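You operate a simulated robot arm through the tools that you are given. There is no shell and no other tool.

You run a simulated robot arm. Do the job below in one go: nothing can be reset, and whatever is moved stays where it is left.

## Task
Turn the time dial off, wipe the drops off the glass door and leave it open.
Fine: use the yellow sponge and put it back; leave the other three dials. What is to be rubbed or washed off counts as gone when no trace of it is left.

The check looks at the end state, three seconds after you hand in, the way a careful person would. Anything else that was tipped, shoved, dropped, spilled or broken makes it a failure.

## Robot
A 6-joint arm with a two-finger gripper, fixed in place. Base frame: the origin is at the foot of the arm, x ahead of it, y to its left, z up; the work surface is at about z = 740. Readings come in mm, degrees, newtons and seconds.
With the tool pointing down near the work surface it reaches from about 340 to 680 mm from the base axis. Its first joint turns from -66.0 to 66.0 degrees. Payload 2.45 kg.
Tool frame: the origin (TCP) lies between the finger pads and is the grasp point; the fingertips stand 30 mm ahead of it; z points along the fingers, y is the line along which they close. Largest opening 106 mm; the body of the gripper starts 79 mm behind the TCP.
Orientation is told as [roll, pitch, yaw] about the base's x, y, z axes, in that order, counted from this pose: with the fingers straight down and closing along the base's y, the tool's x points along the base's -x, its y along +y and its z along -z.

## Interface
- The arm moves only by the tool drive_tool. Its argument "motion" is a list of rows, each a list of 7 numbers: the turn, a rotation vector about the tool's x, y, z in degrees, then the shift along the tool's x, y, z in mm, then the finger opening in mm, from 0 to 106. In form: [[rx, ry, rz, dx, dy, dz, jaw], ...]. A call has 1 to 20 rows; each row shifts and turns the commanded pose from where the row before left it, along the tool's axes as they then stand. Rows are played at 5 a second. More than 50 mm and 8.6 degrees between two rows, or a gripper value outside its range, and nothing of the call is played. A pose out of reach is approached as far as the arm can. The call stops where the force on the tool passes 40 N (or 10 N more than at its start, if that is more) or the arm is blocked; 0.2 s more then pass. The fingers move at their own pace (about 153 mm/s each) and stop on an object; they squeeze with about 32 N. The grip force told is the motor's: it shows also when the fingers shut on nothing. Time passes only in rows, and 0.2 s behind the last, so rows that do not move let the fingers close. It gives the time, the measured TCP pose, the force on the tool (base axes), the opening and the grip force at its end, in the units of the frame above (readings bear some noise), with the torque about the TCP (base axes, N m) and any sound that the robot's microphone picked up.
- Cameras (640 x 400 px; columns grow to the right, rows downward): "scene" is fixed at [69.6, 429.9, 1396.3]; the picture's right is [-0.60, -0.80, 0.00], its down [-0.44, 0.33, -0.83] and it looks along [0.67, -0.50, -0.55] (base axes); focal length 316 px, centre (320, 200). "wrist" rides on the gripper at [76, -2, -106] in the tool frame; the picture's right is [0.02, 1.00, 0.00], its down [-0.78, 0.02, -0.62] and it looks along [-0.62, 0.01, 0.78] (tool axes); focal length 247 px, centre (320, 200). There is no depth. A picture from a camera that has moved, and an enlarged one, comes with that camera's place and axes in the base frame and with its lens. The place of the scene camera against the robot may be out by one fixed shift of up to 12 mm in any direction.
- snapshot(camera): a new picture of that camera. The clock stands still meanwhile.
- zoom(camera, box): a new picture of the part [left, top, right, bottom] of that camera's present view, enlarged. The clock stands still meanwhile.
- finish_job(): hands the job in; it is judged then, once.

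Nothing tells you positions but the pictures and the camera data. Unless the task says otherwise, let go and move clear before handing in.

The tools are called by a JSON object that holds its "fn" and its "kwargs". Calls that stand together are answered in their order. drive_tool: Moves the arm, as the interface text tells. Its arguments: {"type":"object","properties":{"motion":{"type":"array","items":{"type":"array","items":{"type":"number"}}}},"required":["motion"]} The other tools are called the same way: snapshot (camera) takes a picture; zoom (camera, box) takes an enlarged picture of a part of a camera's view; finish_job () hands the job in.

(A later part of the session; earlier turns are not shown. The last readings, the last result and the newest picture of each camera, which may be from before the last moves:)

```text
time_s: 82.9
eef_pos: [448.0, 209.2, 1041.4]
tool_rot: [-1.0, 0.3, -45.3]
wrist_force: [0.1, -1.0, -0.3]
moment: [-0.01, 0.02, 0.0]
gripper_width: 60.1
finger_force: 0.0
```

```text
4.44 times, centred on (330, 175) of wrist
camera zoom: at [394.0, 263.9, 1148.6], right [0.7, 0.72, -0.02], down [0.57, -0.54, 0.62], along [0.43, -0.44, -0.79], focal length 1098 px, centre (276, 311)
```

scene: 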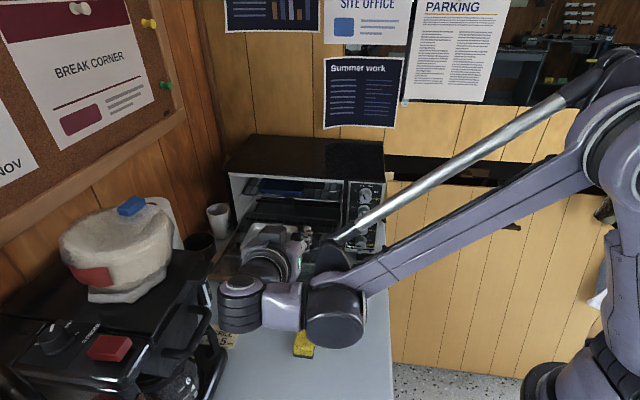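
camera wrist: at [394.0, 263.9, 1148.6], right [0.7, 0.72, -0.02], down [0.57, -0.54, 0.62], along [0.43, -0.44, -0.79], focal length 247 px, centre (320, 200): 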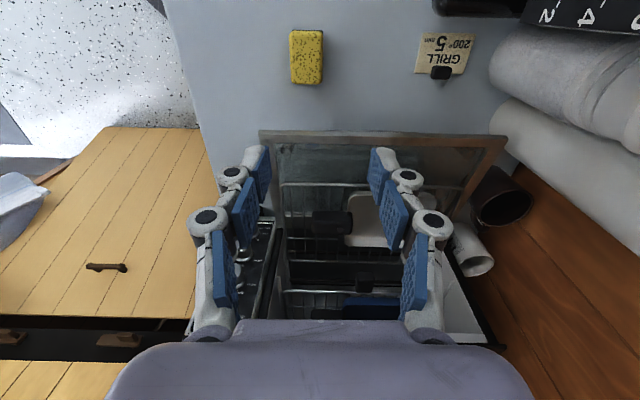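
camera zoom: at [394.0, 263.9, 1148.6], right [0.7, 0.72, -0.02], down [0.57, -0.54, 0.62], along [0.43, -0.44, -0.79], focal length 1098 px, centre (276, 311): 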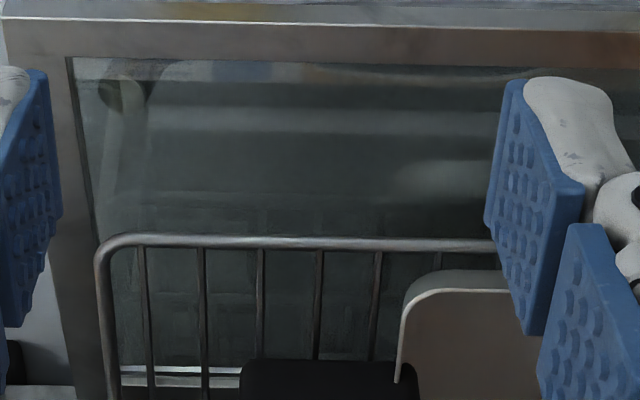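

I can't see drops on the exposed part, since they'd be under the rack or pan. I'll take a low view from the front, looking under the rack.

{"fn": "drive_tool", "kwargs": {"motion": [[-0.7, 0.5, 0, 0, 0, 0, 40], [0, -7.36, 0, 0, 0, 0, 40], [0, -7.36, 0, 0, 0, 0, 40], [0, -7.36, 0, 0, 0, 0, 40], [0, -7.36, 0, 0, 0, 0, 40], [0, -7.36, 0, 0, 0, 0, 40], [0, -7.36, 0, 0, 0, 0, 40], [0, -7.36, 0, 0, 0, 0, 40], [0, 0, 0, 23.8, 13.8, 34.8, 40], [0, 0, 0, 23.8, 13.8, 34.8, 40], [0, 0, 0, 23.8, 13.8, 34.8, 40], [0, 0, 0, 23.8, 13.8, 34.8, 40], [0, 0, 0, 0, 0, 0, 40]]}}

{"fn": "snapshot", "kwargs": {"camera": "wrist"}}

{"fn": "zoom", "kwargs": {"camera": "wrist", "box": [170, 20, 470, 190]}}

{"fn": "snapshot", "kwargs": {"camera": "scene"}}

```text
time_s: 85.7
eef_pos: [521.3, 211.3, 880.4]
tool_rot: [-0.4, -50.9, -45.0]
wrist_force: [1.0, 0.8, -0.2]
moment: [0.01, 0.02, 0.01]
gripper_width: 40.0
finger_force: 0.0
```

```text
taken
camera wrist: at [427.0, 303.9, 888.9], right [0.7, 0.71, -0.02], down [0.02, 0.01, 1.0], along [0.71, -0.7, -0.01], focal length 247 px, centre (320, 200)
```

wrist: 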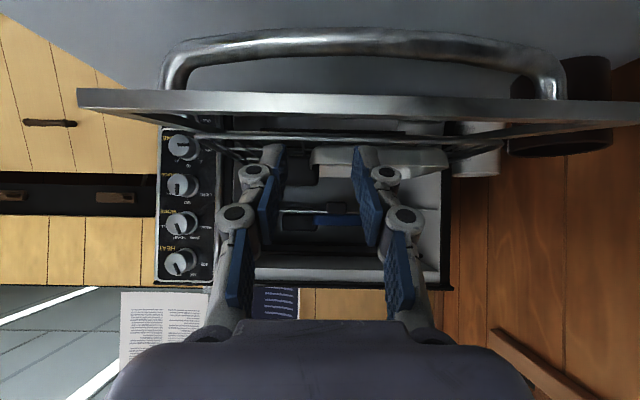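

```text
2.13 times, centred on (320, 105) of wrist
camera zoom: at [427.0, 303.9, 888.9], right [0.7, 0.71, -0.02], down [0.02, 0.01, 1.0], along [0.71, -0.7, -0.01], focal length 527 px, centre (320, 403)
```

zoom: 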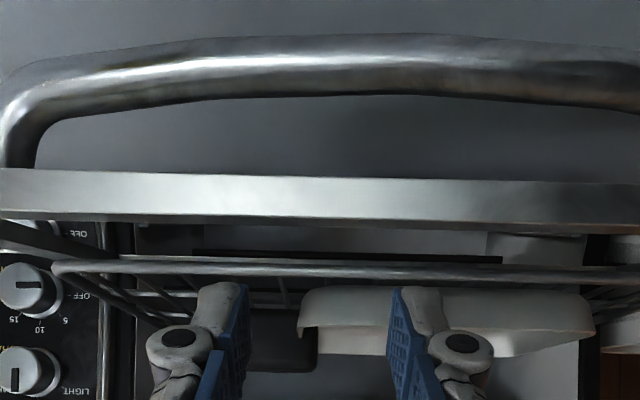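

```text
taken
```

scene: 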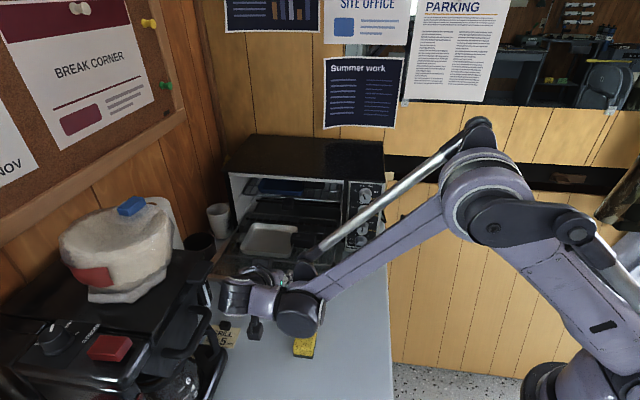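

The door rests at roughly 78–80°, with the rack close above it. I'll zoom harder into the visible glass between the rack wires.

{"fn": "zoom", "kwargs": {"camera": "scene", "box": [280, 230, 350, 280]}}

{"fn": "zoom", "kwargs": {"camera": "scene", "box": [215, 225, 285, 285]}}

```text
8.00 times, centred on (315, 255) of scene
camera zoom: at [69.6, 429.9, 1396.3], right [-0.6, -0.8, 0.0], down [-0.44, 0.33, -0.83], along [0.67, -0.5, -0.55], focal length 2530 px, centre (360, -240)
```

zoom: 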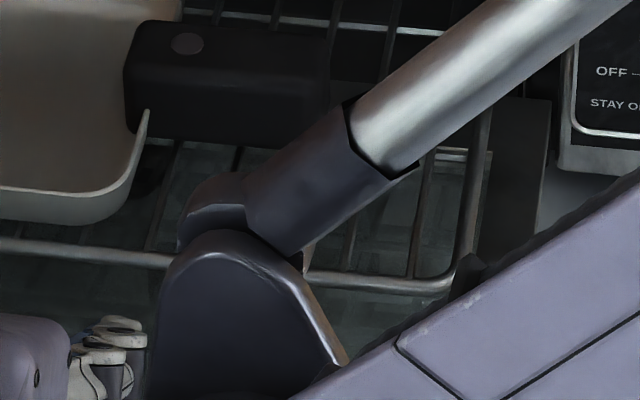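

```text
6.67 times, centred on (250, 255) of scene
camera zoom: at [69.6, 429.9, 1396.3], right [-0.6, -0.8, 0.0], down [-0.44, 0.33, -0.83], along [0.67, -0.5, -0.55], focal length 2109 px, centre (787, -167)
```

zoom: 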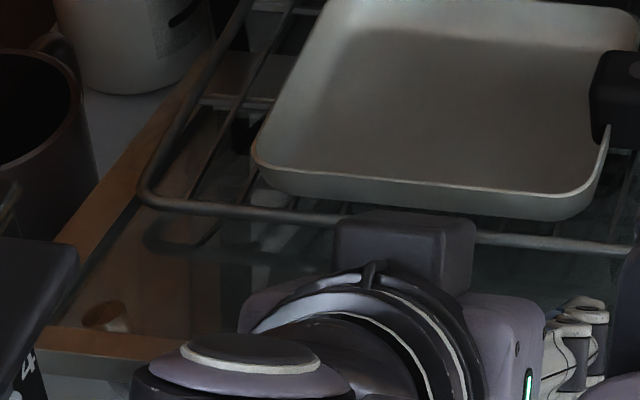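

I'll move the arm up and aside so both cameras can see the glass from above.

{"fn": "drive_tool", "kwargs": {"motion": [[0, 0, 0, -35.2, 0, -28, 40], [0, 0, 0, -35.2, 0, -28, 40], [0, 0, 0, -35.2, 0, -28, 40], [0, 0, 0, -35.2, 0, -28, 40], [0, 7.3, 0, 0, -5, 0, 40], [0, 7.3, 0, 0, -5, 0, 40], [0, 7.3, 0, 0, -5, 0, 40], [0, 7.3, 0, 0, -5, 0, 40], [0, 7.3, 0, 0, 0, 0, 40], [0, 7.3, 0, 0, 0, 0, 40], [0, 7.3, 0, 0, 0, 0, 40], [0, 0, 0, -35, 0, 0, 40], [0, 0, 0, -35, 0, 0, 40], [0, 0, 0, -35, 0, 0, 40], [0, 0, 0, 0, 0, 0, 40]]}}

{"fn": "snapshot", "kwargs": {"camera": "wrist"}}

{"fn": "zoom", "kwargs": {"camera": "wrist", "box": [270, 50, 470, 190]}}

{"fn": "zoom", "kwargs": {"camera": "scene", "box": [210, 210, 370, 300]}}

```text
time_s: 88.9
eef_pos: [580.5, 122.5, 1059.7]
tool_rot: [-0.4, 0.2, -45.2]
wrist_force: [0.3, 0.7, 0.1]
moment: [-0.03, 0.01, 0.01]
gripper_width: 40.1
finger_force: 0.0
```

```text
taken
camera wrist: at [525.3, 176.4, 1166.1], right [0.7, 0.72, 0.0], down [0.57, -0.54, 0.62], along [0.44, -0.43, -0.79], focal length 247 px, centre (320, 200)
```

wrist: 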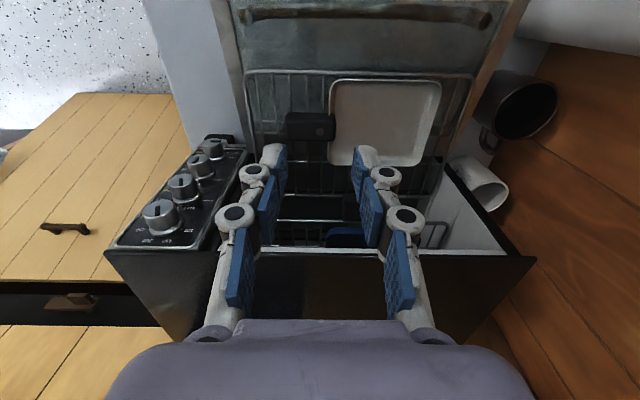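

```text
2.86 times, centred on (370, 120) of wrist
camera zoom: at [525.3, 176.4, 1166.1], right [0.7, 0.72, 0.0], down [0.57, -0.54, 0.62], along [0.44, -0.43, -0.79], focal length 706 px, centre (177, 429)
```

zoom: 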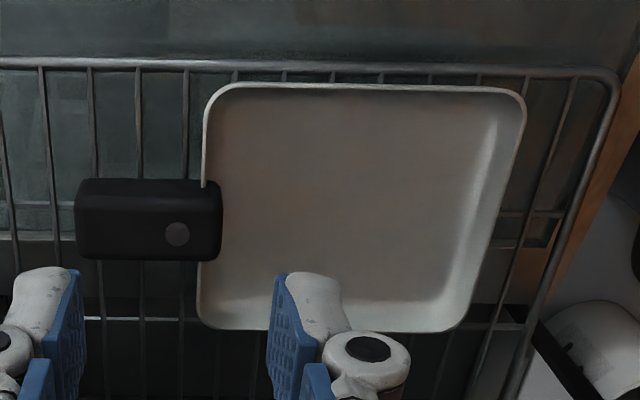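

```text
4.00 times, centred on (290, 255) of scene
camera zoom: at [69.7, 429.9, 1396.3], right [-0.6, -0.8, 0.0], down [-0.44, 0.33, -0.83], along [0.67, -0.5, -0.55], focal length 1265 px, centre (440, -20)
```

zoom: 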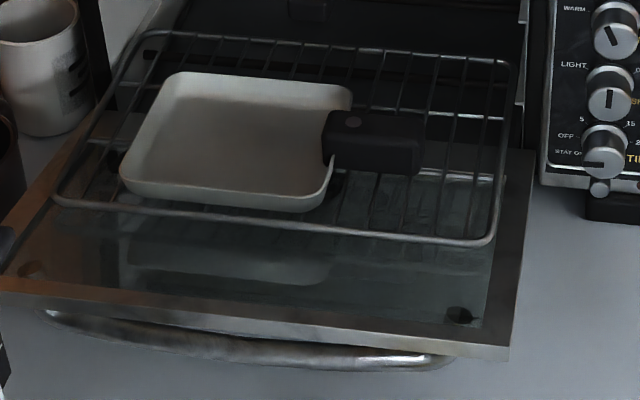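

No drops are visible from above, even on the exposed glass. So they may be on the outer face (now underneath) after all, and my first rubbing may not have been effective. I'll look at the outer face from a low frontal position.

{"fn": "drive_tool", "kwargs": {"motion": [[0, 0, 0, 40, 4, 0, 20], [0, 0, 0, 40, 4, 0, 20], [0, 0, 0, 40, 4, 0, 20], [0, 0, 0, 40, 4, 0, 20], [0, -7.36, 0, 0, 0, 0, 20], [0, -7.36, 0, 0, 0, 0, 20], [0, -7.36, 0, 0, 0, 0, 20], [0, -7.36, 0, 0, 0, 0, 20], [0, -7.36, 0, 0, 0, 0, 20], [0, -7.36, 0, 0, 0, 0, 20], [0, -7.36, 0, 0, 0, 0, 20], [0, 0, 0, 37.2, 0, 29.5, 20], [0, 0, 0, 37.2, 0, 29.5, 20], [0, 0, 0, 37.2, 0, 29.5, 20], [0, 0, 0, 37.2, 0, 29.5, 20]]}}

{"fn": "snapshot", "kwargs": {"camera": "scene"}}

{"fn": "snapshot", "kwargs": {"camera": "wrist"}}

```text
time_s: 92.1
eef_pos: [479.1, 250.3, 868.1]
tool_rot: [-0.4, -51.3, -45.1]
wrist_force: [0.3, 0.1, -0.6]
moment: [-0.02, -0.02, 0.01]
gripper_width: 20.1
finger_force: 0.1
```

```text
taken
```

scene: 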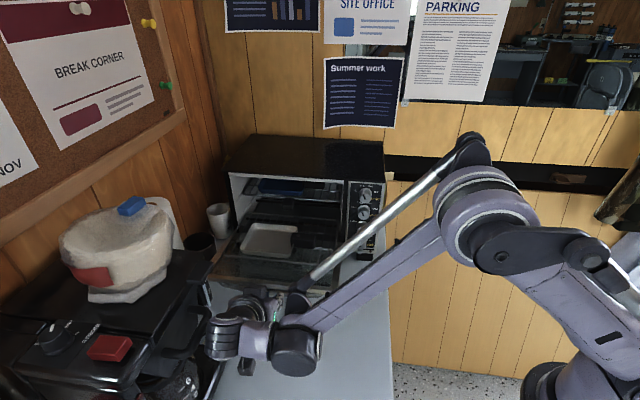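

```text
taken
camera wrist: at [385.6, 342.8, 875.5], right [0.7, 0.71, -0.02], down [0.02, 0.01, 1.0], along [0.71, -0.7, 0.0], focal length 247 px, centre (320, 200)
```

wrist: 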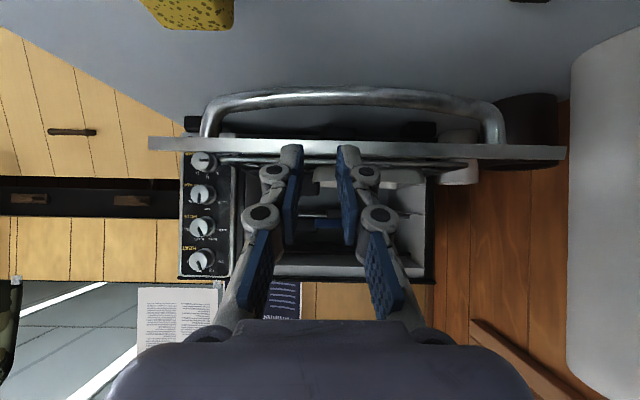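

{"fn": "drive_tool", "kwargs": {"motion": [[0, 0, 0, 28, -8, 22, 20], [0, 0, 0, 28, -8, 22, 20], [0, 0, 0, 0, 0, 0, 20]]}}

{"fn": "snapshot", "kwargs": {"camera": "wrist"}}

{"fn": "zoom", "kwargs": {"camera": "wrist", "box": [140, 90, 580, 200]}}

```text
time_s: 92.9
eef_pos: [468.4, 238.4, 797.3]
tool_rot: [-0.4, -51.3, -44.9]
wrist_force: [0.1, -0.7, 0.2]
moment: [-0.01, 0.02, 0.03]
gripper_width: 19.8
finger_force: 0.1
```

```text
taken
camera wrist: at [373.8, 330.7, 804.5], right [0.7, 0.71, -0.02], down [0.02, 0.01, 1.0], along [0.71, -0.7, 0.0], focal length 247 px, centre (320, 200)
```

wrist: 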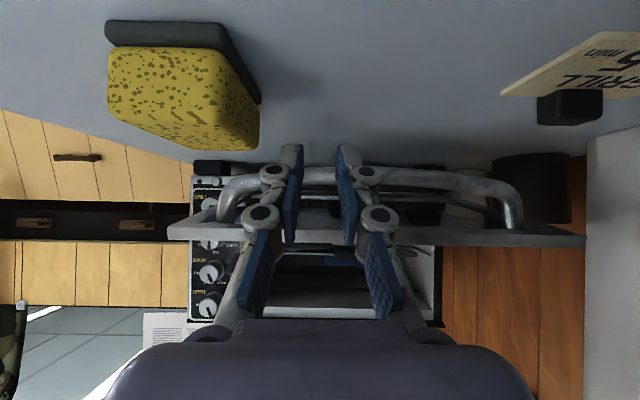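

```text
1.45 times, centred on (360, 145) of wrist
camera zoom: at [373.8, 330.7, 804.5], right [0.7, 0.71, -0.02], down [0.02, 0.01, 1.0], along [0.71, -0.7, 0.0], focal length 359 px, centre (262, 280)
```

zoom: 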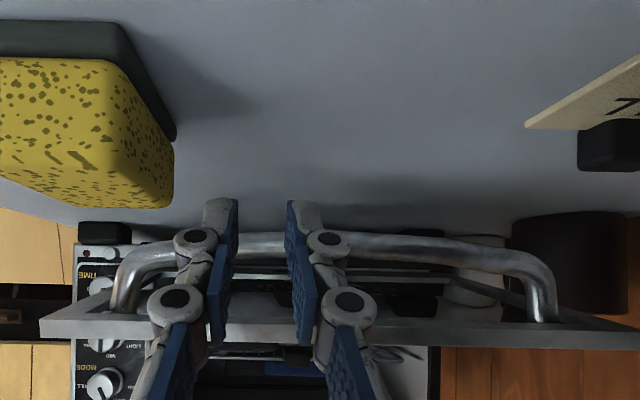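

Now I can see the underside. I'll zoom in on the glass between the handle and the frame.

{"fn": "zoom", "kwargs": {"camera": "wrist", "box": [370, 170, 510, 250]}}

{"fn": "zoom", "kwargs": {"camera": "wrist", "box": [285, 180, 365, 250]}}

{"fn": "zoom", "kwargs": {"camera": "wrist", "box": [370, 180, 450, 240]}}

```text
4.57 times, centred on (440, 210) of wrist
camera zoom: at [373.8, 330.7, 804.5], right [0.7, 0.71, -0.02], down [0.02, 0.01, 1.0], along [0.71, -0.7, 0.0], focal length 1129 px, centre (-229, 154)
```

zoom: 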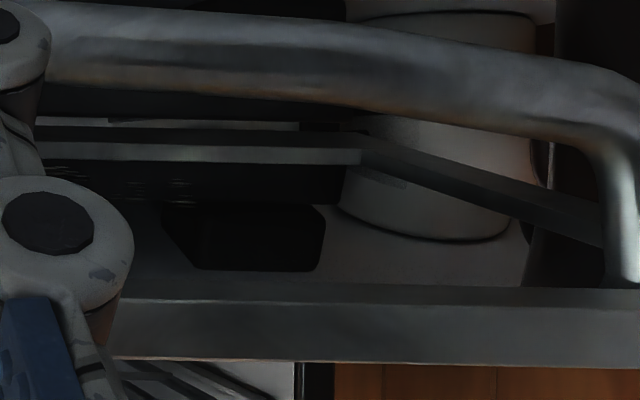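

```text
5.71 times, centred on (325, 215) of wrist
camera zoom: at [373.8, 330.7, 804.5], right [0.7, 0.71, -0.02], down [0.02, 0.01, 1.0], along [0.71, -0.7, 0.0], focal length 1411 px, centre (291, 114)
```

zoom: 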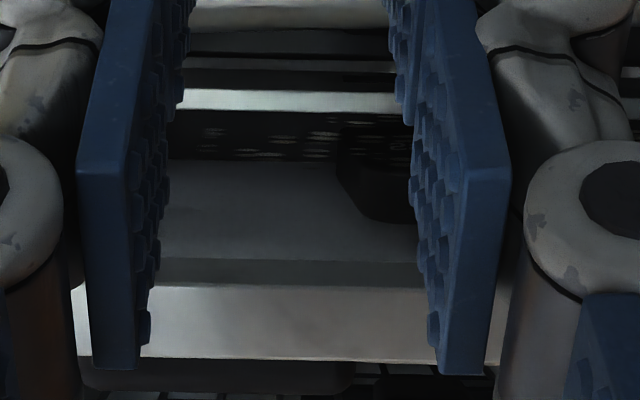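

```text
6.67 times, centred on (410, 210) of wrist
camera zoom: at [373.8, 330.7, 804.5], right [0.7, 0.71, -0.02], down [0.02, 0.01, 1.0], along [0.71, -0.7, 0.0], focal length 1646 px, centre (-280, 133)
```

zoom: 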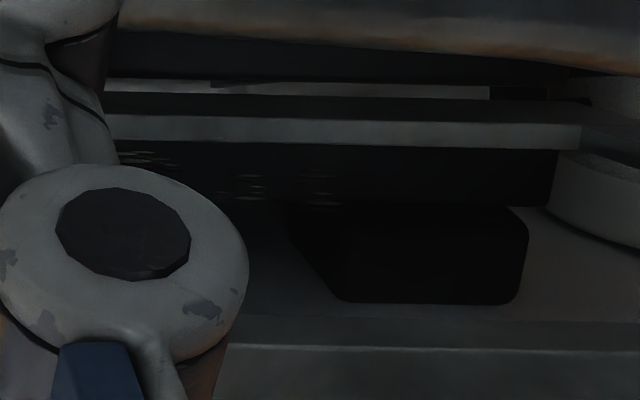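

The drops do show on the outer face when viewed from below, and they're invisible from the inside. So they're outside, and one light pass wasn't enough. I'll re-close the door by reversing my path (further right, away from the coffee machine) and then rub thoroughly.

{"fn": "drive_tool", "kwargs": {"motion": [[0, 0, 0, -35.2, 0, -28, 20], [0, 0, 0, -35.2, 0, -28, 20], [0, 0, -7.5, 0, 0, 0, 30], [0, 0, -7.5, 0, 0, 0, 30], [0, 0, -7.5, 0, 0, 0, 30], [0, 0, -7.5, 0, 0, 0, 30], [0, 0, -7.5, 0, 0, 0, 30], [0, 0, -7.5, 0, 0, 0, 30], [0, 0, -7.5, 0, 0, 0, 30], [0, 0, -7.5, 0, 0, 0, 30], [0, 0, -7.5, 0, 0, 0, 30], [0, 0, -7.5, 0, 0, 0, 30], [0, 0, -7.5, 0, 0, 0, 30], [0, 0, -7.5, 0, 0, 0, 30], [6.3, 0, 0, 0, 0, 0, 24], [6.3, 0, 0, 0, 0, 0, 24], [6.1, 0, 0, 0, 0, 0, 24], [0, 0, 0, 0, 0, 0, 24]]}}

{"fn": "snapshot", "kwargs": {"camera": "wrist"}}

{"fn": "snapshot", "kwargs": {"camera": "scene"}}

```text
time_s: 96.7
eef_pos: [467.7, 236.8, 888.5]
tool_rot: [-70.1, 0.3, 44.8]
wrist_force: [0.4, 0.7, 0.8]
moment: [0.0, 0.03, -0.01]
gripper_width: 23.7
finger_force: 0.1
```

```text
taken
camera wrist: at [343.7, 255.0, 927.6], right [-0.26, 0.22, -0.94], down [0.14, 0.97, 0.19], along [0.96, -0.08, -0.28], focal length 247 px, centre (320, 200)
```

wrist: 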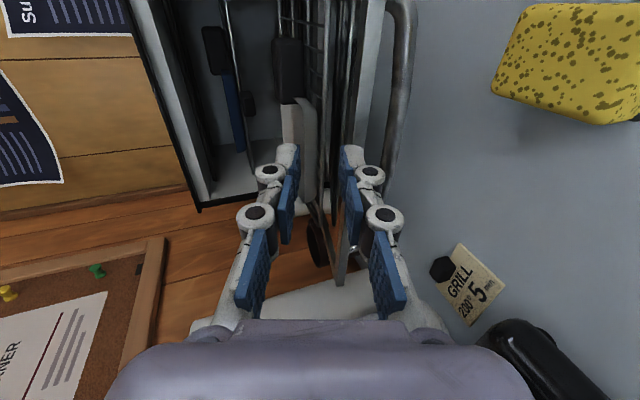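

```text
taken
```

scene: 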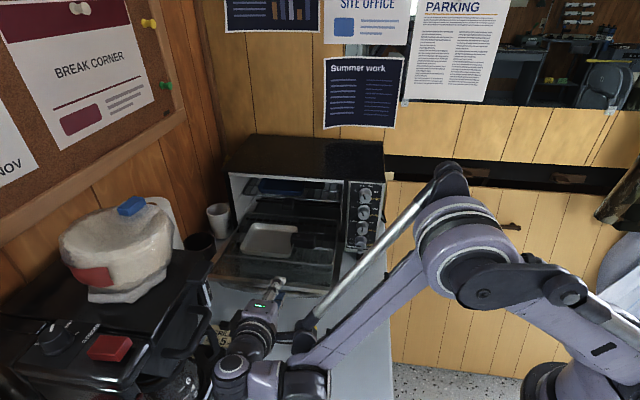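

{"fn": "drive_tool", "kwargs": {"motion": [[0, 0, 0, 0, 27, 9.5, 24], [0, 0, 0, 0, 27, 9.5, 24], [0, 0, 0, 0, 23, 8.5, 24], [0, 0, 0, 0, 0, 0, 24]]}}

{"fn": "snapshot", "kwargs": {"camera": "wrist"}}

{"fn": "zoom", "kwargs": {"camera": "wrist", "box": [200, 60, 420, 260]}}

```text
time_s: 97.7
eef_pos: [467.3, 236.5, 806.0]
tool_rot: [-70.0, 0.2, 44.6]
wrist_force: [-0.8, -0.3, -0.2]
moment: [0.01, 0.03, 0.0]
gripper_width: 24.2
finger_force: 0.0
```

```text
taken
camera wrist: at [342.3, 254.5, 844.8], right [-0.26, 0.22, -0.94], down [0.14, 0.97, 0.19], along [0.96, -0.08, -0.28], focal length 247 px, centre (320, 200)
```

wrist: 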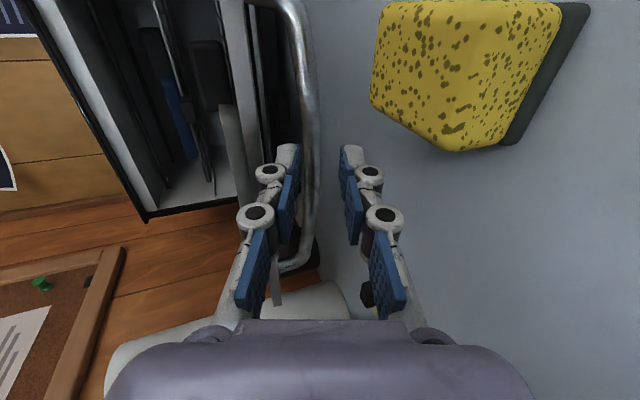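

```text
2.00 times, centred on (310, 160) of wrist
camera zoom: at [342.3, 254.5, 844.8], right [-0.26, 0.22, -0.94], down [0.14, 0.97, 0.19], along [0.96, -0.08, -0.28], focal length 494 px, centre (340, 280)
```

zoom: 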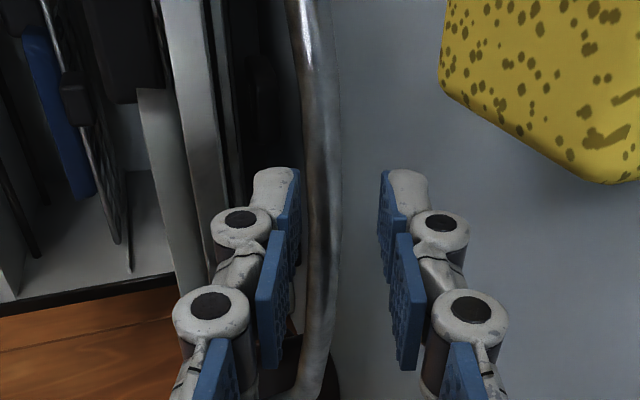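

{"fn": "drive_tool", "kwargs": {"motion": [[0, 0, 0, 0, -2.5, 15, 22], [0, 0, 0, 0, -2.5, 15, 22], [0, 0, 0, 0, -2.5, 14, 22], [0, 0, 0, 0, 0, 0, 22]]}}

{"fn": "zoom", "kwargs": {"camera": "wrist", "box": [200, 60, 420, 260]}}

```text
time_s: 98.7
eef_pos: [497.9, 207.3, 798.8]
tool_rot: [-70.0, 0.3, 44.7]
wrist_force: [-0.1, -0.5, 0.6]
moment: [0.02, -0.01, 0.02]
gripper_width: 21.9
finger_force: 0.0
```

```text
2.00 times, centred on (310, 160) of wrist
camera zoom: at [373.5, 224.1, 836.8], right [-0.26, 0.22, -0.94], down [0.14, 0.97, 0.19], along [0.96, -0.08, -0.28], focal length 494 px, centre (340, 280)
```

zoom: 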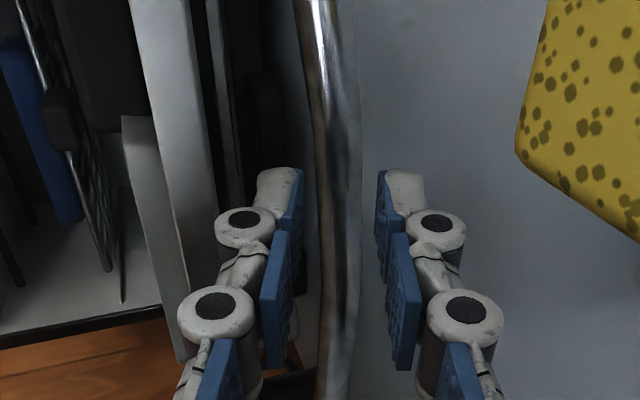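

{"fn": "drive_tool", "kwargs": {"motion": [[0, 0, 0, 0, -0.5, 14, 22], [0, 0, 0, 0, 0, 14, 22], [0, 0, 0, 0, 0, 0, 22]]}}

{"fn": "zoom", "kwargs": {"camera": "wrist", "box": [200, 60, 420, 260]}}

{"fn": "zoom", "kwargs": {"camera": "scene", "box": [140, 230, 360, 400]}}

```text
time_s: 99.5
eef_pos: [517.6, 186.9, 790.3]
tool_rot: [-70.0, 0.3, 44.7]
wrist_force: [0.0, 0.5, -0.3]
moment: [0.01, -0.02, -0.03]
gripper_width: 22.2
finger_force: 0.1
```

```text
2.00 times, centred on (310, 160) of wrist
camera zoom: at [392.5, 204.7, 828.0], right [-0.26, 0.22, -0.94], down [0.14, 0.97, 0.19], along [0.96, -0.08, -0.28], focal length 494 px, centre (340, 280)
```

zoom: 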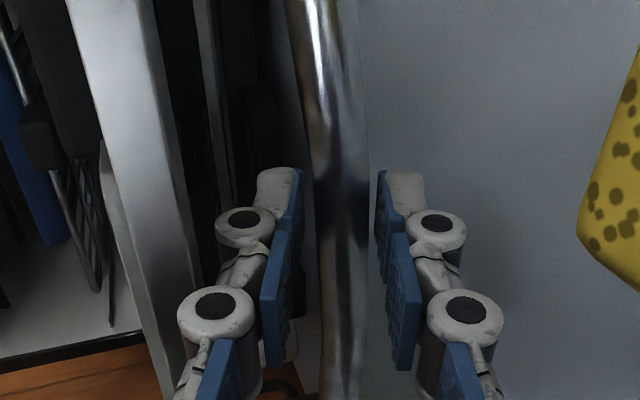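

```text
2.35 times, centred on (250, 315) of scene
camera zoom: at [69.7, 429.9, 1396.3], right [-0.6, -0.8, 0.0], down [-0.44, 0.33, -0.83], along [0.67, -0.5, -0.55], focal length 744 px, centre (485, -71)
```

zoom: 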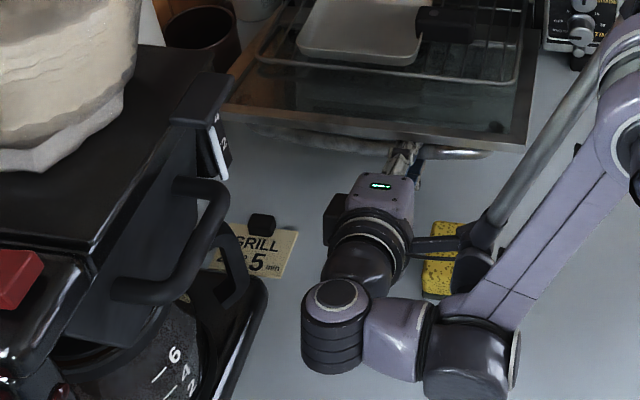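

{"fn": "drive_tool", "kwargs": {"motion": [[0, 0, 0, 0, 0, 2, 8], [0, 0, 0, 0, 0, 0, 8], [0, 0, 0, 0, 0, 0, 8]]}}

{"fn": "zoom", "kwargs": {"camera": "wrist", "box": [200, 60, 420, 260]}}

```text
time_s: 100.3
eef_pos: [517.1, 186.5, 788.9]
tool_rot: [-70.0, 0.3, 44.8]
wrist_force: [-16.7, 11.4, 4.2]
moment: [-0.46, 0.58, 0.19]
gripper_width: 16.1
finger_force: 31.9
```

```text
2.00 times, centred on (310, 160) of wrist
camera zoom: at [392.7, 204.3, 827.6], right [-0.26, 0.22, -0.94], down [0.14, 0.97, 0.19], along [0.96, -0.08, -0.28], focal length 494 px, centre (340, 280)
```

zoom: 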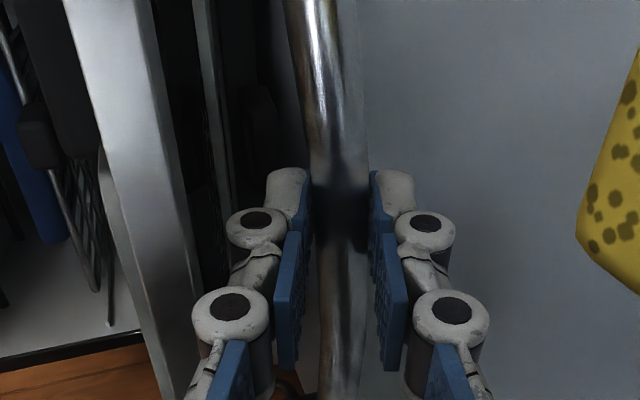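

The bar is gripped again. With a refined hinge estimate I'll drive the arc in reverse to close the door.

{"fn": "drive_tool", "kwargs": {"motion": [[-1, 0, 0, 0, -7.72, -2.92, 8], [-1, 0, 0, 0, -7.78, -2.73, 8], [-1, 0, 0, 0, -7.86, -2.54, 8], [-1, 0, 0, 0, -7.92, -2.33, 8], [-1, 0, 0, 0, -7.97, -2.14, 8]]}}

{"fn": "zoom", "kwargs": {"camera": "scene", "box": [180, 180, 400, 320]}}

```text
time_s: 101.5
eef_pos: [521.7, 183.0, 831.7]
tool_rot: [-65.1, 0.2, 44.6]
wrist_force: [-0.9, -1.5, -0.5]
moment: [-0.28, 0.39, 0.7]
gripper_width: 16.6
finger_force: 32.3
```

```text
2.86 times, centred on (290, 250) of scene
camera zoom: at [69.7, 429.9, 1396.3], right [-0.6, -0.8, 0.0], down [-0.44, 0.33, -0.83], along [0.67, -0.5, -0.55], focal length 904 px, centre (406, 57)
```

zoom: 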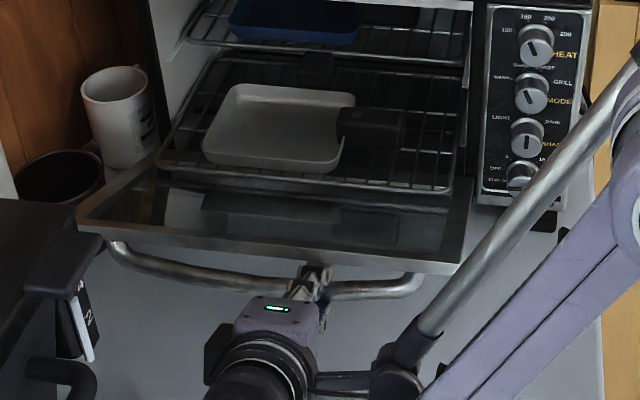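

It's working, and the rack is sliding back in with it. I'll continue.

{"fn": "drive_tool", "kwargs": {"motion": [[-1, 0, 0, 0, -8.03, -1.94, 8], [-1, 0, 0, 0, -8.08, -1.73, 8], [-1, 0, 0, 0, -8.12, -1.53, 8], [-1, 0, 0, 0, -8.15, -1.33, 8], [-1, 0, 0, 0, -8.19, -1.13, 8]]}}

{"fn": "drive_tool", "kwargs": {"motion": [[-1, 0, 0, 0, -8.22, -0.93, 8], [-1, 0, 0, 0, -8.23, -0.71, 8], [-1, 0, 0, 0, -8.26, -0.51, 8], [-1, 0, 0, 0, -8.27, -0.3, 8]]}}

{"fn": "snapshot", "kwargs": {"camera": "scene"}}

{"fn": "snapshot", "kwargs": {"camera": "wrist"}}

```text
time_s: 102.7
eef_pos: [529.7, 175.0, 870.4]
tool_rot: [-60.0, 0.2, 44.6]
wrist_force: [8.8, -3.5, 0.4]
moment: [-0.14, 0.19, 0.94]
gripper_width: 16.3
finger_force: 32.0
```

```text
time_s: 103.7
eef_pos: [540.7, 164.2, 899.0]
tool_rot: [-56.0, 0.3, 44.6]
wrist_force: [-0.6, -0.4, 1.0]
moment: [-0.26, 0.42, 0.55]
gripper_width: 16.5
finger_force: 32.0
```

```text
taken
```

scene: 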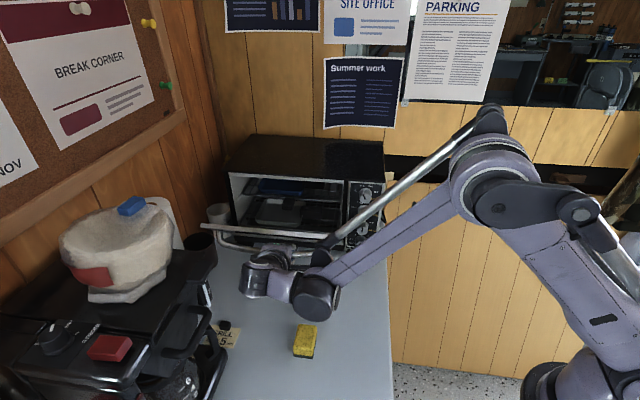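

```text
taken
camera wrist: at [423.6, 173.9, 961.2], right [-0.41, 0.38, -0.83], down [0.19, 0.93, 0.33], along [0.89, -0.02, -0.45], focal length 247 px, centre (320, 200)
```

wrist: 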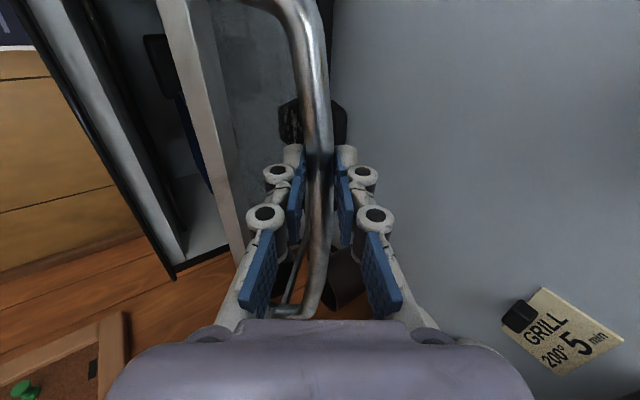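

{"fn": "drive_tool", "kwargs": {"motion": [[-1, 0, 0, 0, -8.27, -0.1, 8], [-1, 0, 0, 0, -8.27, 0.1, 8], [-1, 0, 0, 0, -8.25, 0.32, 8], [-1, 0, 0, 0, -8.25, 0.52, 8], [-1, 0, 0, 0, -8.23, 0.73, 8], [-1, 0, 0, 0, -8.2, 0.94, 8]]}}

{"fn": "drive_tool", "kwargs": {"motion": [[-1, 0, 0, 0, -8.18, 1.14, 8], [-1, 0, 0, 0, -8.16, 1.34, 8], [-1, 0, 0, 0, -8.12, 1.55, 8], [-1, 0, 0, 0, -8.07, 1.75, 8], [-1, 0, 0, 0, -8.03, 1.95, 8]]}}

{"fn": "snapshot", "kwargs": {"camera": "wrist"}}

{"fn": "snapshot", "kwargs": {"camera": "scene"}}

```text
time_s: 105.1
eef_pos: [561.7, 142.8, 937.5]
tool_rot: [-50.0, 0.2, 44.6]
wrist_force: [-2.2, -5.3, 0.2]
moment: [-0.13, 0.38, 0.67]
gripper_width: 16.5
finger_force: 32.0
```

```text
time_s: 106.3
eef_pos: [586.7, 118.3, 962.0]
tool_rot: [-45.0, 0.1, 44.6]
wrist_force: [-1.2, -5.1, -0.2]
moment: [-0.08, 0.23, 0.78]
gripper_width: 16.3
finger_force: 32.3
```

```text
taken
camera wrist: at [479.0, 118.8, 1039.6], right [-0.51, 0.49, -0.71], down [0.24, 0.87, 0.42], along [0.82, 0.05, -0.57], focal length 247 px, centre (320, 200)
```

wrist: 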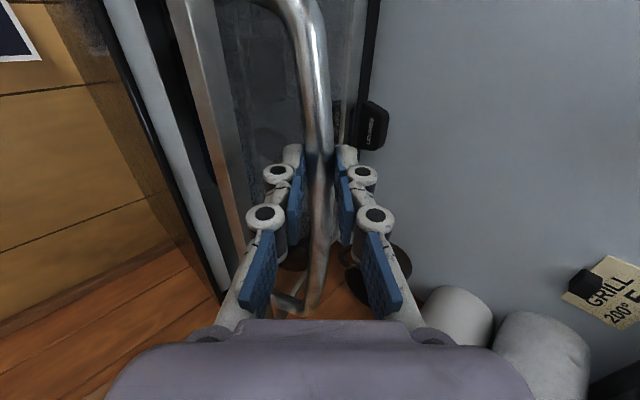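

```text
taken
```

scene: 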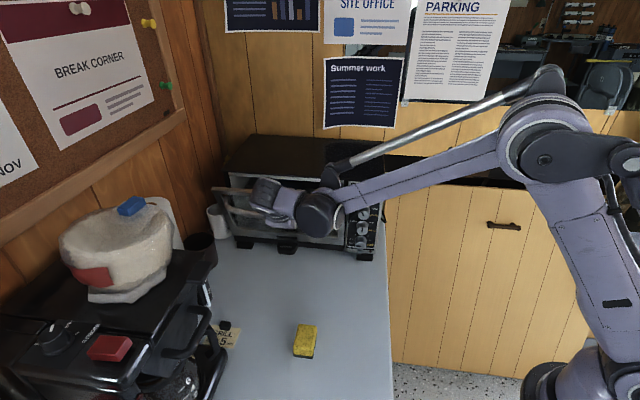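

{"fn": "drive_tool", "kwargs": {"motion": [[0, 0, 0, 0, -7.55, 2.3, 8], [0, 0, 0, 0, -7.45, 2.6, 8], [0, 0, 0, 0, -7.3, 2.9, 8], [0, 0, 0, 0, -7.2, 3.2, 8]]}}

{"fn": "drive_tool", "kwargs": {"motion": [[0, 0, 0, 0, -7.1, 3.5, 8], [0, 0, 0, 0, -6.9, 3.8, 8], [0, 0, 0, 0, -3.4, 2.0, 8], [0, 0, 0, 0, 0, 0, 8]]}}

{"fn": "zoom", "kwargs": {"camera": "scene", "box": [200, 130, 400, 270]}}

{"fn": "snapshot", "kwargs": {"camera": "wrist"}}

```text
time_s: 107.3
eef_pos: [606.1, 99.2, 975.1]
tool_rot: [-45.1, 0.2, 44.7]
wrist_force: [-3.2, -1.9, 2.1]
moment: [-0.06, 0.14, 0.84]
gripper_width: 16.0
finger_force: 32.1
```

```text
time_s: 108.3
eef_pos: [620.2, 86.2, 981.7]
tool_rot: [-45.1, 0.2, 44.6]
wrist_force: [0.9, 0.4, 1.4]
moment: [-0.04, 0.02, 0.96]
gripper_width: 16.2
finger_force: 31.9
```

```text
2.86 times, centred on (300, 200) of scene
camera zoom: at [69.7, 429.9, 1396.3], right [-0.6, -0.8, 0.0], down [-0.44, 0.33, -0.83], along [0.67, -0.5, -0.55], focal length 904 px, centre (377, 200)
```

zoom: 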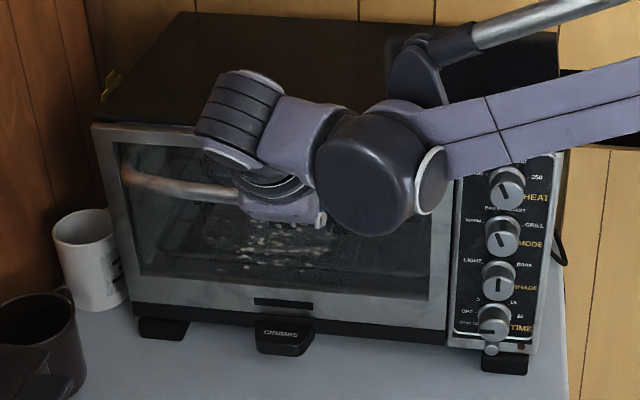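

```text
taken
camera wrist: at [512.5, 85.4, 1058.2], right [-0.51, 0.48, -0.71], down [0.24, 0.87, 0.42], along [0.82, 0.05, -0.57], focal length 247 px, centre (320, 200)
```

wrist: 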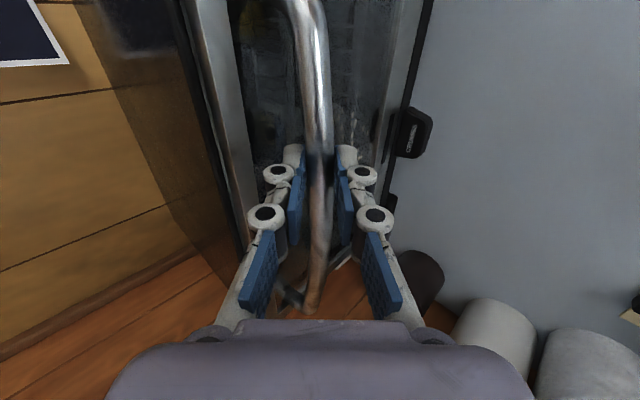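

{"fn": "drive_tool", "kwargs": {"motion": [[0, 0, 0, 0, -3.4, 2.0, 8], [0, 0, 0, 0, -2.6, 1.6, 8], [0, 0, 0, 0, 0, 0, 8]]}}

{"fn": "zoom", "kwargs": {"camera": "scene", "box": [200, 130, 400, 270]}}

```text
time_s: 109.1
eef_pos: [624.0, 80.8, 981.9]
tool_rot: [-45.0, 0.3, 44.6]
wrist_force: [1.8, -1.6, -0.3]
moment: [-0.23, 0.25, 0.63]
gripper_width: 16.1
finger_force: 31.7
```

```text
2.86 times, centred on (300, 200) of scene
camera zoom: at [69.7, 429.9, 1396.3], right [-0.6, -0.8, 0.0], down [-0.44, 0.33, -0.83], along [0.67, -0.5, -0.55], focal length 904 px, centre (377, 200)
```

zoom: 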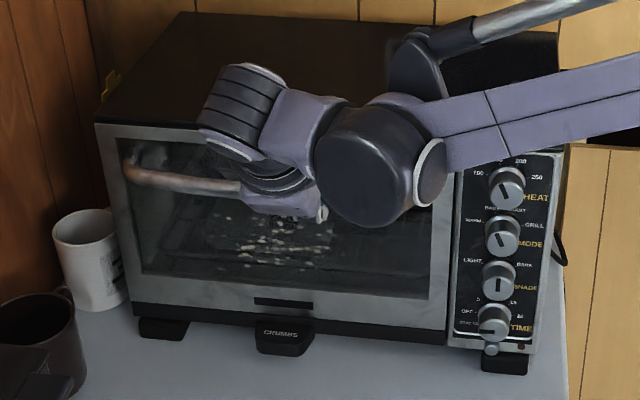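

The door is practically shut. I'll release and back off for a clear look at the drops.

{"fn": "drive_tool", "kwargs": {"motion": [[0, 0, 0, 0, -1.5, 1, 8], [0, 0, 0, 0, 0, 0, 32], [0, 0, 0, 0, 0, 0, 32], [0, 0, 0, 0, 0, -15, 34], [0, 0, 0, 0, 0, -30, 34], [0, 0, 0, 0, 0, -40, 34], [0, 0, 0, 40, 0, 0, 34], [0, 0, 0, 40, 0, 0, 34], [0, 0, 0, 40, 0, 0, 34], [0, 0, 0, 0, 0, 0, 34]]}}

{"fn": "zoom", "kwargs": {"camera": "scene", "box": [250, 195, 330, 245]}}

{"fn": "snapshot", "kwargs": {"camera": "scene"}}

```text
time_s: 111.3
eef_pos: [498.2, 35.8, 1044.8]
tool_rot: [-44.9, 0.3, 44.7]
wrist_force: [0.3, -0.1, 0.1]
moment: [0.01, -0.01, 0.02]
gripper_width: 33.8
finger_force: 0.1
```

```text
8.00 times, centred on (290, 220) of scene
camera zoom: at [69.6, 429.9, 1396.3], right [-0.6, -0.8, 0.0], down [-0.44, 0.33, -0.83], along [0.67, -0.5, -0.55], focal length 2530 px, centre (560, 40)
```

zoom: 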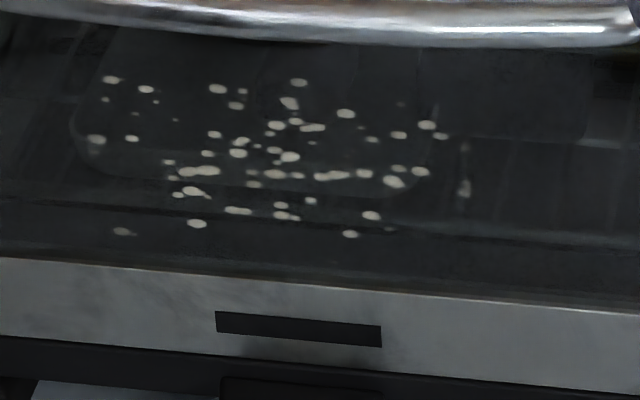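

```text
taken
```

scene: 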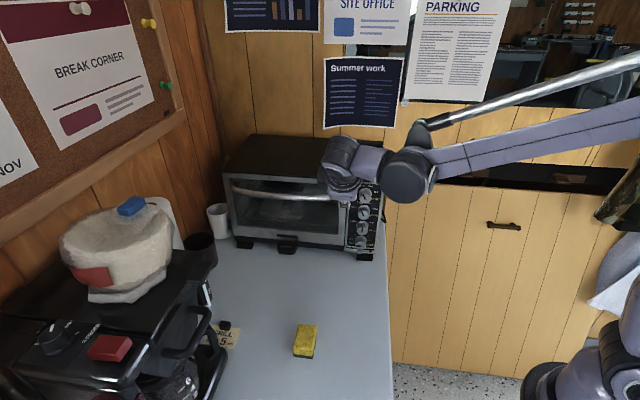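

The door is closed and all the drops are still there, so the single light pass didn't remove them. I'll fetch the sponge again and rub the outside properly with many strokes, checking the effect as I go.

{"fn": "drive_tool", "kwargs": {"motion": [[0, 0, 7.5, 0, 0, 0, 60], [0, 0, 7.5, 0, 0, 0, 60], [0, 0, 7.5, 0, 0, 0, 60], [0, 0, 7.5, 0, 0, 0, 60], [0, 0, 7.5, 0, 0, 0, 60], [0, 0, 7.5, 0, 0, 0, 60], [0, 0, 7.5, 0, 0, 0, 60], [0, 0, 7.5, 0, 0, 0, 60], [0, 0, 7.5, 0, 0, 0, 60], [0, 0, 7.5, 0, 0, 0, 60], [0, 0, 7.5, 0, 0, 0, 60], [0, 0, 7.5, 0, 0, 0, 60], [0, 7.5, 0, 0, 0, 0, 70], [0, 7.5, 0, 0, 0, 0, 70], [0, 7.5, 0, 0, 0, 0, 70], [0, 7.5, 0, 0, 0, 0, 70], [0, 7.5, 0, 0, 0, 0, 70], [0, 7.5, 0, 0, 0, 0, 70], [0, 0, 0, 0, 0, 0, 70]]}}

```text
time_s: 115.3
eef_pos: [497.6, 37.7, 1044.5]
tool_rot: [-0.4, 0.1, -45.3]
wrist_force: [-0.2, -0.4, 0.6]
moment: [-0.04, -0.02, 0.02]
gripper_width: 70.3
finger_force: 0.0
```

{"fn": "drive_tool", "kwargs": {"motion": [[-0.28, 0.28, -0.3, 0, 0, 0, 70], [0, 0, 0, 43.4, 15.4, 0, 70], [0, 0, 0, 43.4, 15.4, 0, 70], [0, 0, 0, 43.4, 15.4, 0, 70], [0, 0, 0, 43.3, 15.3, 0, 70], [0, 0, 0, 0, 0, 45, 70], [0, 0, 0, 0, 0, 45, 70], [0, 0, 0, 0, 0, 45, 70], [0, 0, 0, 0, 0, 45, 70], [0, 0, 0, 0, 0, 30, 70], [0, 0, 0, 0, 0, 0, 70]]}}

{"fn": "zoom", "kwargs": {"camera": "wrist", "box": [220, 60, 420, 200]}}

```text
time_s: 117.7
eef_pos: [416.3, 206.5, 834.4]
tool_rot: [-0.1, 0.3, -44.9]
wrist_force: [-0.1, 0.0, -0.6]
moment: [0.01, 0.0, -0.02]
gripper_width: 69.8
finger_force: 0.0
```

```text
2.86 times, centred on (320, 130) of wrist
camera zoom: at [360.6, 259.4, 941.8], right [0.69, 0.72, 0.0], down [0.57, -0.54, 0.62], along [0.45, -0.43, -0.79], focal length 706 px, centre (320, 400)
```

zoom: 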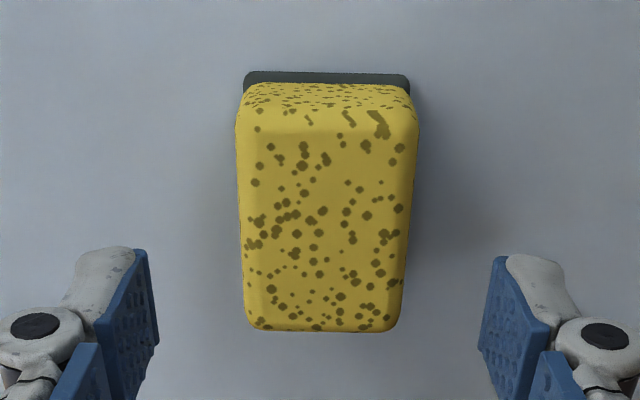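

{"fn": "drive_tool", "kwargs": {"motion": [[0, 0, 0, -3.3, 0, 0, 70], [0, 0, 0, 0, 0, 18, 70], [0, 0, 0, 0, 0, 18, 70], [0, 0, 0, 0, 0, 14.5, 70], [0, 0, 0, 0, 0, 0, 25], [0, 0, 0, 0, 0, 0, 25], [0, 0, 0, 0, 0, 0, 25]]}}

{"fn": "zoom", "kwargs": {"camera": "wrist", "box": [220, 60, 420, 200]}}

```text
time_s: 119.3
eef_pos: [419.7, 202.6, 784.4]
tool_rot: [0.1, 0.3, -45.0]
wrist_force: [0.8, 2.7, 6.2]
moment: [0.11, -0.11, -0.01]
gripper_width: 42.9
finger_force: 32.3
```

```text
2.86 times, centred on (320, 130) of wrist
camera zoom: at [363.8, 256.7, 891.6], right [0.69, 0.72, 0.0], down [0.57, -0.54, 0.62], along [0.45, -0.43, -0.79], focal length 706 px, centre (320, 400)
```

zoom: 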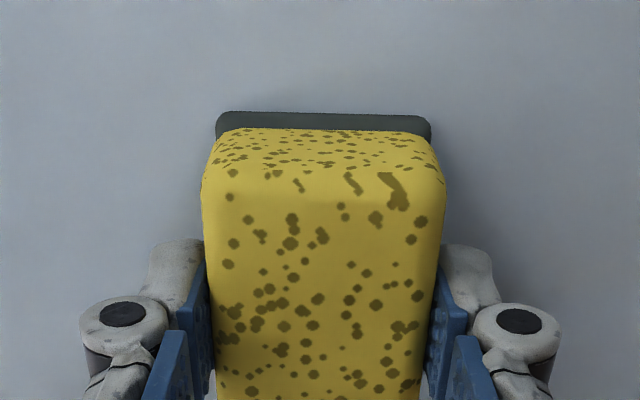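

{"fn": "drive_tool", "kwargs": {"motion": [[0, 0, 0, 0, 0, -30, 25], [0, 0, 0, 0, 0, -40, 25], [0, 0, 0, -37.5, 26.3, -10, 25], [0, 0, 0, -37.5, 26.3, -10, 25], [0, 0, 0, -37.5, 26.3, -4, 25], [0, 0, 0, -37.5, 26.3, 0, 25], [0, -7.5, 0, 0, 0, 0, 25], [0, -7.5, 0, 0, 0, 0, 25], [0, -7.5, 0, 0, 0, 0, 25], [0, -7.5, 0, 0, 0, 0, 25], [0, -7.5, 0, 0, 0, 0, 25], [0, -7.5, 0, 0, 0, 0, 25], [0, -7.5, 0, 0, 0, 0, 25], [0, -7.5, 0, 0, 0, 0, 25], [0, -7.5, 0, 0, 0, 0, 25], [0, -7.5, 0, 0, 0, 0, 25], [0, -7.5, 0, 0, 0, 0, 25], [0, -7.7, 0, 0, 0, 0, 25], [0, 0, 0, 0, 0, 0, 25]]}}

{"fn": "snapshot", "kwargs": {"camera": "wrist"}}

```text
time_s: 123.3
eef_pos: [601.1, 170.7, 877.8]
tool_rot: [147.7, -89.8, 167.2]
wrist_force: [0.4, 0.3, 0.3]
moment: [0.0, 0.0, 0.01]
gripper_width: 42.8
finger_force: 32.2
```

```text
taken
camera wrist: at [523.0, 246.2, 801.8], right [0.71, 0.71, -0.02], down [-0.43, 0.45, 0.78], along [0.56, -0.54, 0.62], focal length 247 px, centre (320, 200)
```

wrist: 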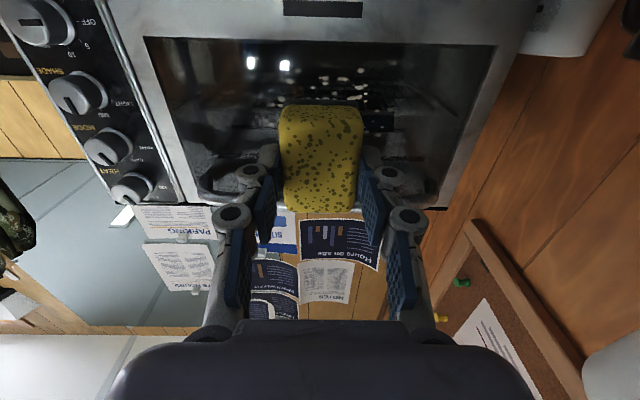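

{"fn": "drive_tool", "kwargs": {"motion": [[0.6, 0, 0, 4, 0, 25, 25], [0, 0, 0, 0, 0, 25, 25], [0, 0, 0, 0, 0, 25, 25], [0, 0, 0, 0, 0, 12, 25], [0, 0, 0, 0, 0, 0, 25]]}}

{"fn": "drive_tool", "kwargs": {"motion": [[0, 0, 0, 0, 0, 2, 25], [0, 0, 0, 0, 0, 2, 25], [0, 0, 0, 0, 0, 0, 25]]}}

```text
time_s: 124.5
eef_pos: [664.1, 108.5, 873.8]
tool_rot: [6.4, -89.9, -52.0]
wrist_force: [0.6, -0.1, -0.7]
moment: [0.01, 0.02, -0.03]
gripper_width: 42.4
finger_force: 31.4
```

```text
time_s: 125.3
eef_pos: [665.0, 106.2, 874.3]
tool_rot: [6.7, -89.9, -52.2]
wrist_force: [-0.3, -0.5, -0.9]
moment: [-0.01, 0.01, 0.03]
gripper_width: 42.7
finger_force: 32.0
```

{"fn": "drive_tool", "kwargs": {"motion": [[0, 0, 0, 0, 0, 2, 25], [0, 0, 0, 0, 0, 0, 25]]}}

{"fn": "drive_tool", "kwargs": {"motion": [[0, 0, 0, 0, 0, 2, 25], [0, 0, 0, 0, 0, 0, 25]]}}

```text
time_s: 125.9
eef_pos: [665.8, 105.4, 874.7]
tool_rot: [6.7, -89.9, -52.5]
wrist_force: [0.3, -0.5, 0.0]
moment: [0.02, -0.01, 0.0]
gripper_width: 42.9
finger_force: 31.4
```

```text
time_s: 126.5
eef_pos: [668.4, 104.7, 872.6]
tool_rot: [7.8, -89.8, -53.3]
wrist_force: [-5.9, 4.3, 1.0]
moment: [0.09, 0.11, 0.09]
gripper_width: 43.0
finger_force: 31.6
```

Light contact. I'll press more firmly and rub back and forth over one spot, then look.

{"fn": "drive_tool", "kwargs": {"motion": [[0, 0, 0, 0, 0, 2, 25], [0, 0, 0, 0, 10, 0, 25], [0, 0, 0, 0, 10, 0, 25], [0, 0, 0, 0, -10, 0, 25], [0, 0, 0, 0, -10, 0, 25], [0, 0, 0, 0, -10, 0, 25], [0, 0, 0, 0, -10, 0, 25], [0, 0, 0, 0, 10, 0, 25], [0, 0, 0, 0, 10, 0, 25], [0, 0, 0, 0, 10, 0, 25], [0, 0, 0, 0, 10, 0, 25], [0, 0, 0, 0, -10, 0, 25], [0, 0, 0, 0, -10, 0, 25], [0, 0, 0, 0, -10, 0, 25], [0, 0, 0, 0, -10, 0, 25]]}}

{"fn": "zoom", "kwargs": {"camera": "scene", "box": [250, 195, 330, 245]}}

```text
time_s: 129.7
eef_pos: [654.9, 88.7, 872.8]
tool_rot: [0.3, -89.9, -45.7]
wrist_force: [-5.0, 16.4, 0.6]
moment: [-0.02, 0.0, 0.32]
gripper_width: 42.7
finger_force: 32.1
```

```text
8.00 times, centred on (290, 220) of scene
camera zoom: at [69.5, 430.3, 1396.2], right [-0.6, -0.8, 0.0], down [-0.44, 0.33, -0.83], along [0.67, -0.5, -0.55], focal length 2530 px, centre (560, 40)
```

zoom: 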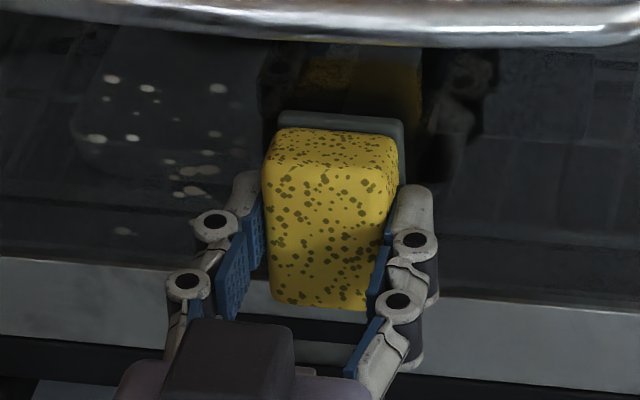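

It works now: the drops in the rubbed area are gone. I'll sweep the full width at this height.

{"fn": "drive_tool", "kwargs": {"motion": [[0, 0, 0, 0, 9, 0, 25], [0, 0, 0, 0, 9, 0, 25], [0, 0, 0, 0, 9, 0, 25], [0, 0, 0, 0, 9, 0, 25], [0, 0, 0, 0, 9, 0, 25], [0, 0, 0, 0, 9, 0, 25], [0, 0, 0, 0, 9, 0, 25], [0, 0, 0, 0, 9, 0, 25], [0, 0, 0, 0, 9, 0, 25], [0, 0, 0, 0, 6, 0, 25]]}}

{"fn": "zoom", "kwargs": {"camera": "scene", "box": [250, 195, 330, 245]}}

```text
time_s: 131.9
eef_pos: [707.4, 142.7, 884.5]
tool_rot: [-4.3, -89.9, -41.3]
wrist_force: [-1.5, 1.2, -0.4]
moment: [-0.01, 0.0, -0.04]
gripper_width: 42.5
finger_force: 31.9
out of reach, approached as far as the arm can: row 8, 9, 10
```

```text
8.00 times, centred on (290, 220) of scene
camera zoom: at [69.6, 429.9, 1396.3], right [-0.6, -0.8, 0.0], down [-0.44, 0.33, -0.83], along [0.67, -0.5, -0.55], focal length 2530 px, centre (560, 40)
```

zoom: 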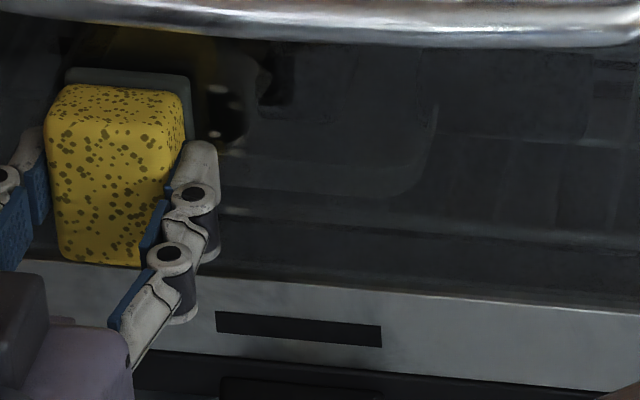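

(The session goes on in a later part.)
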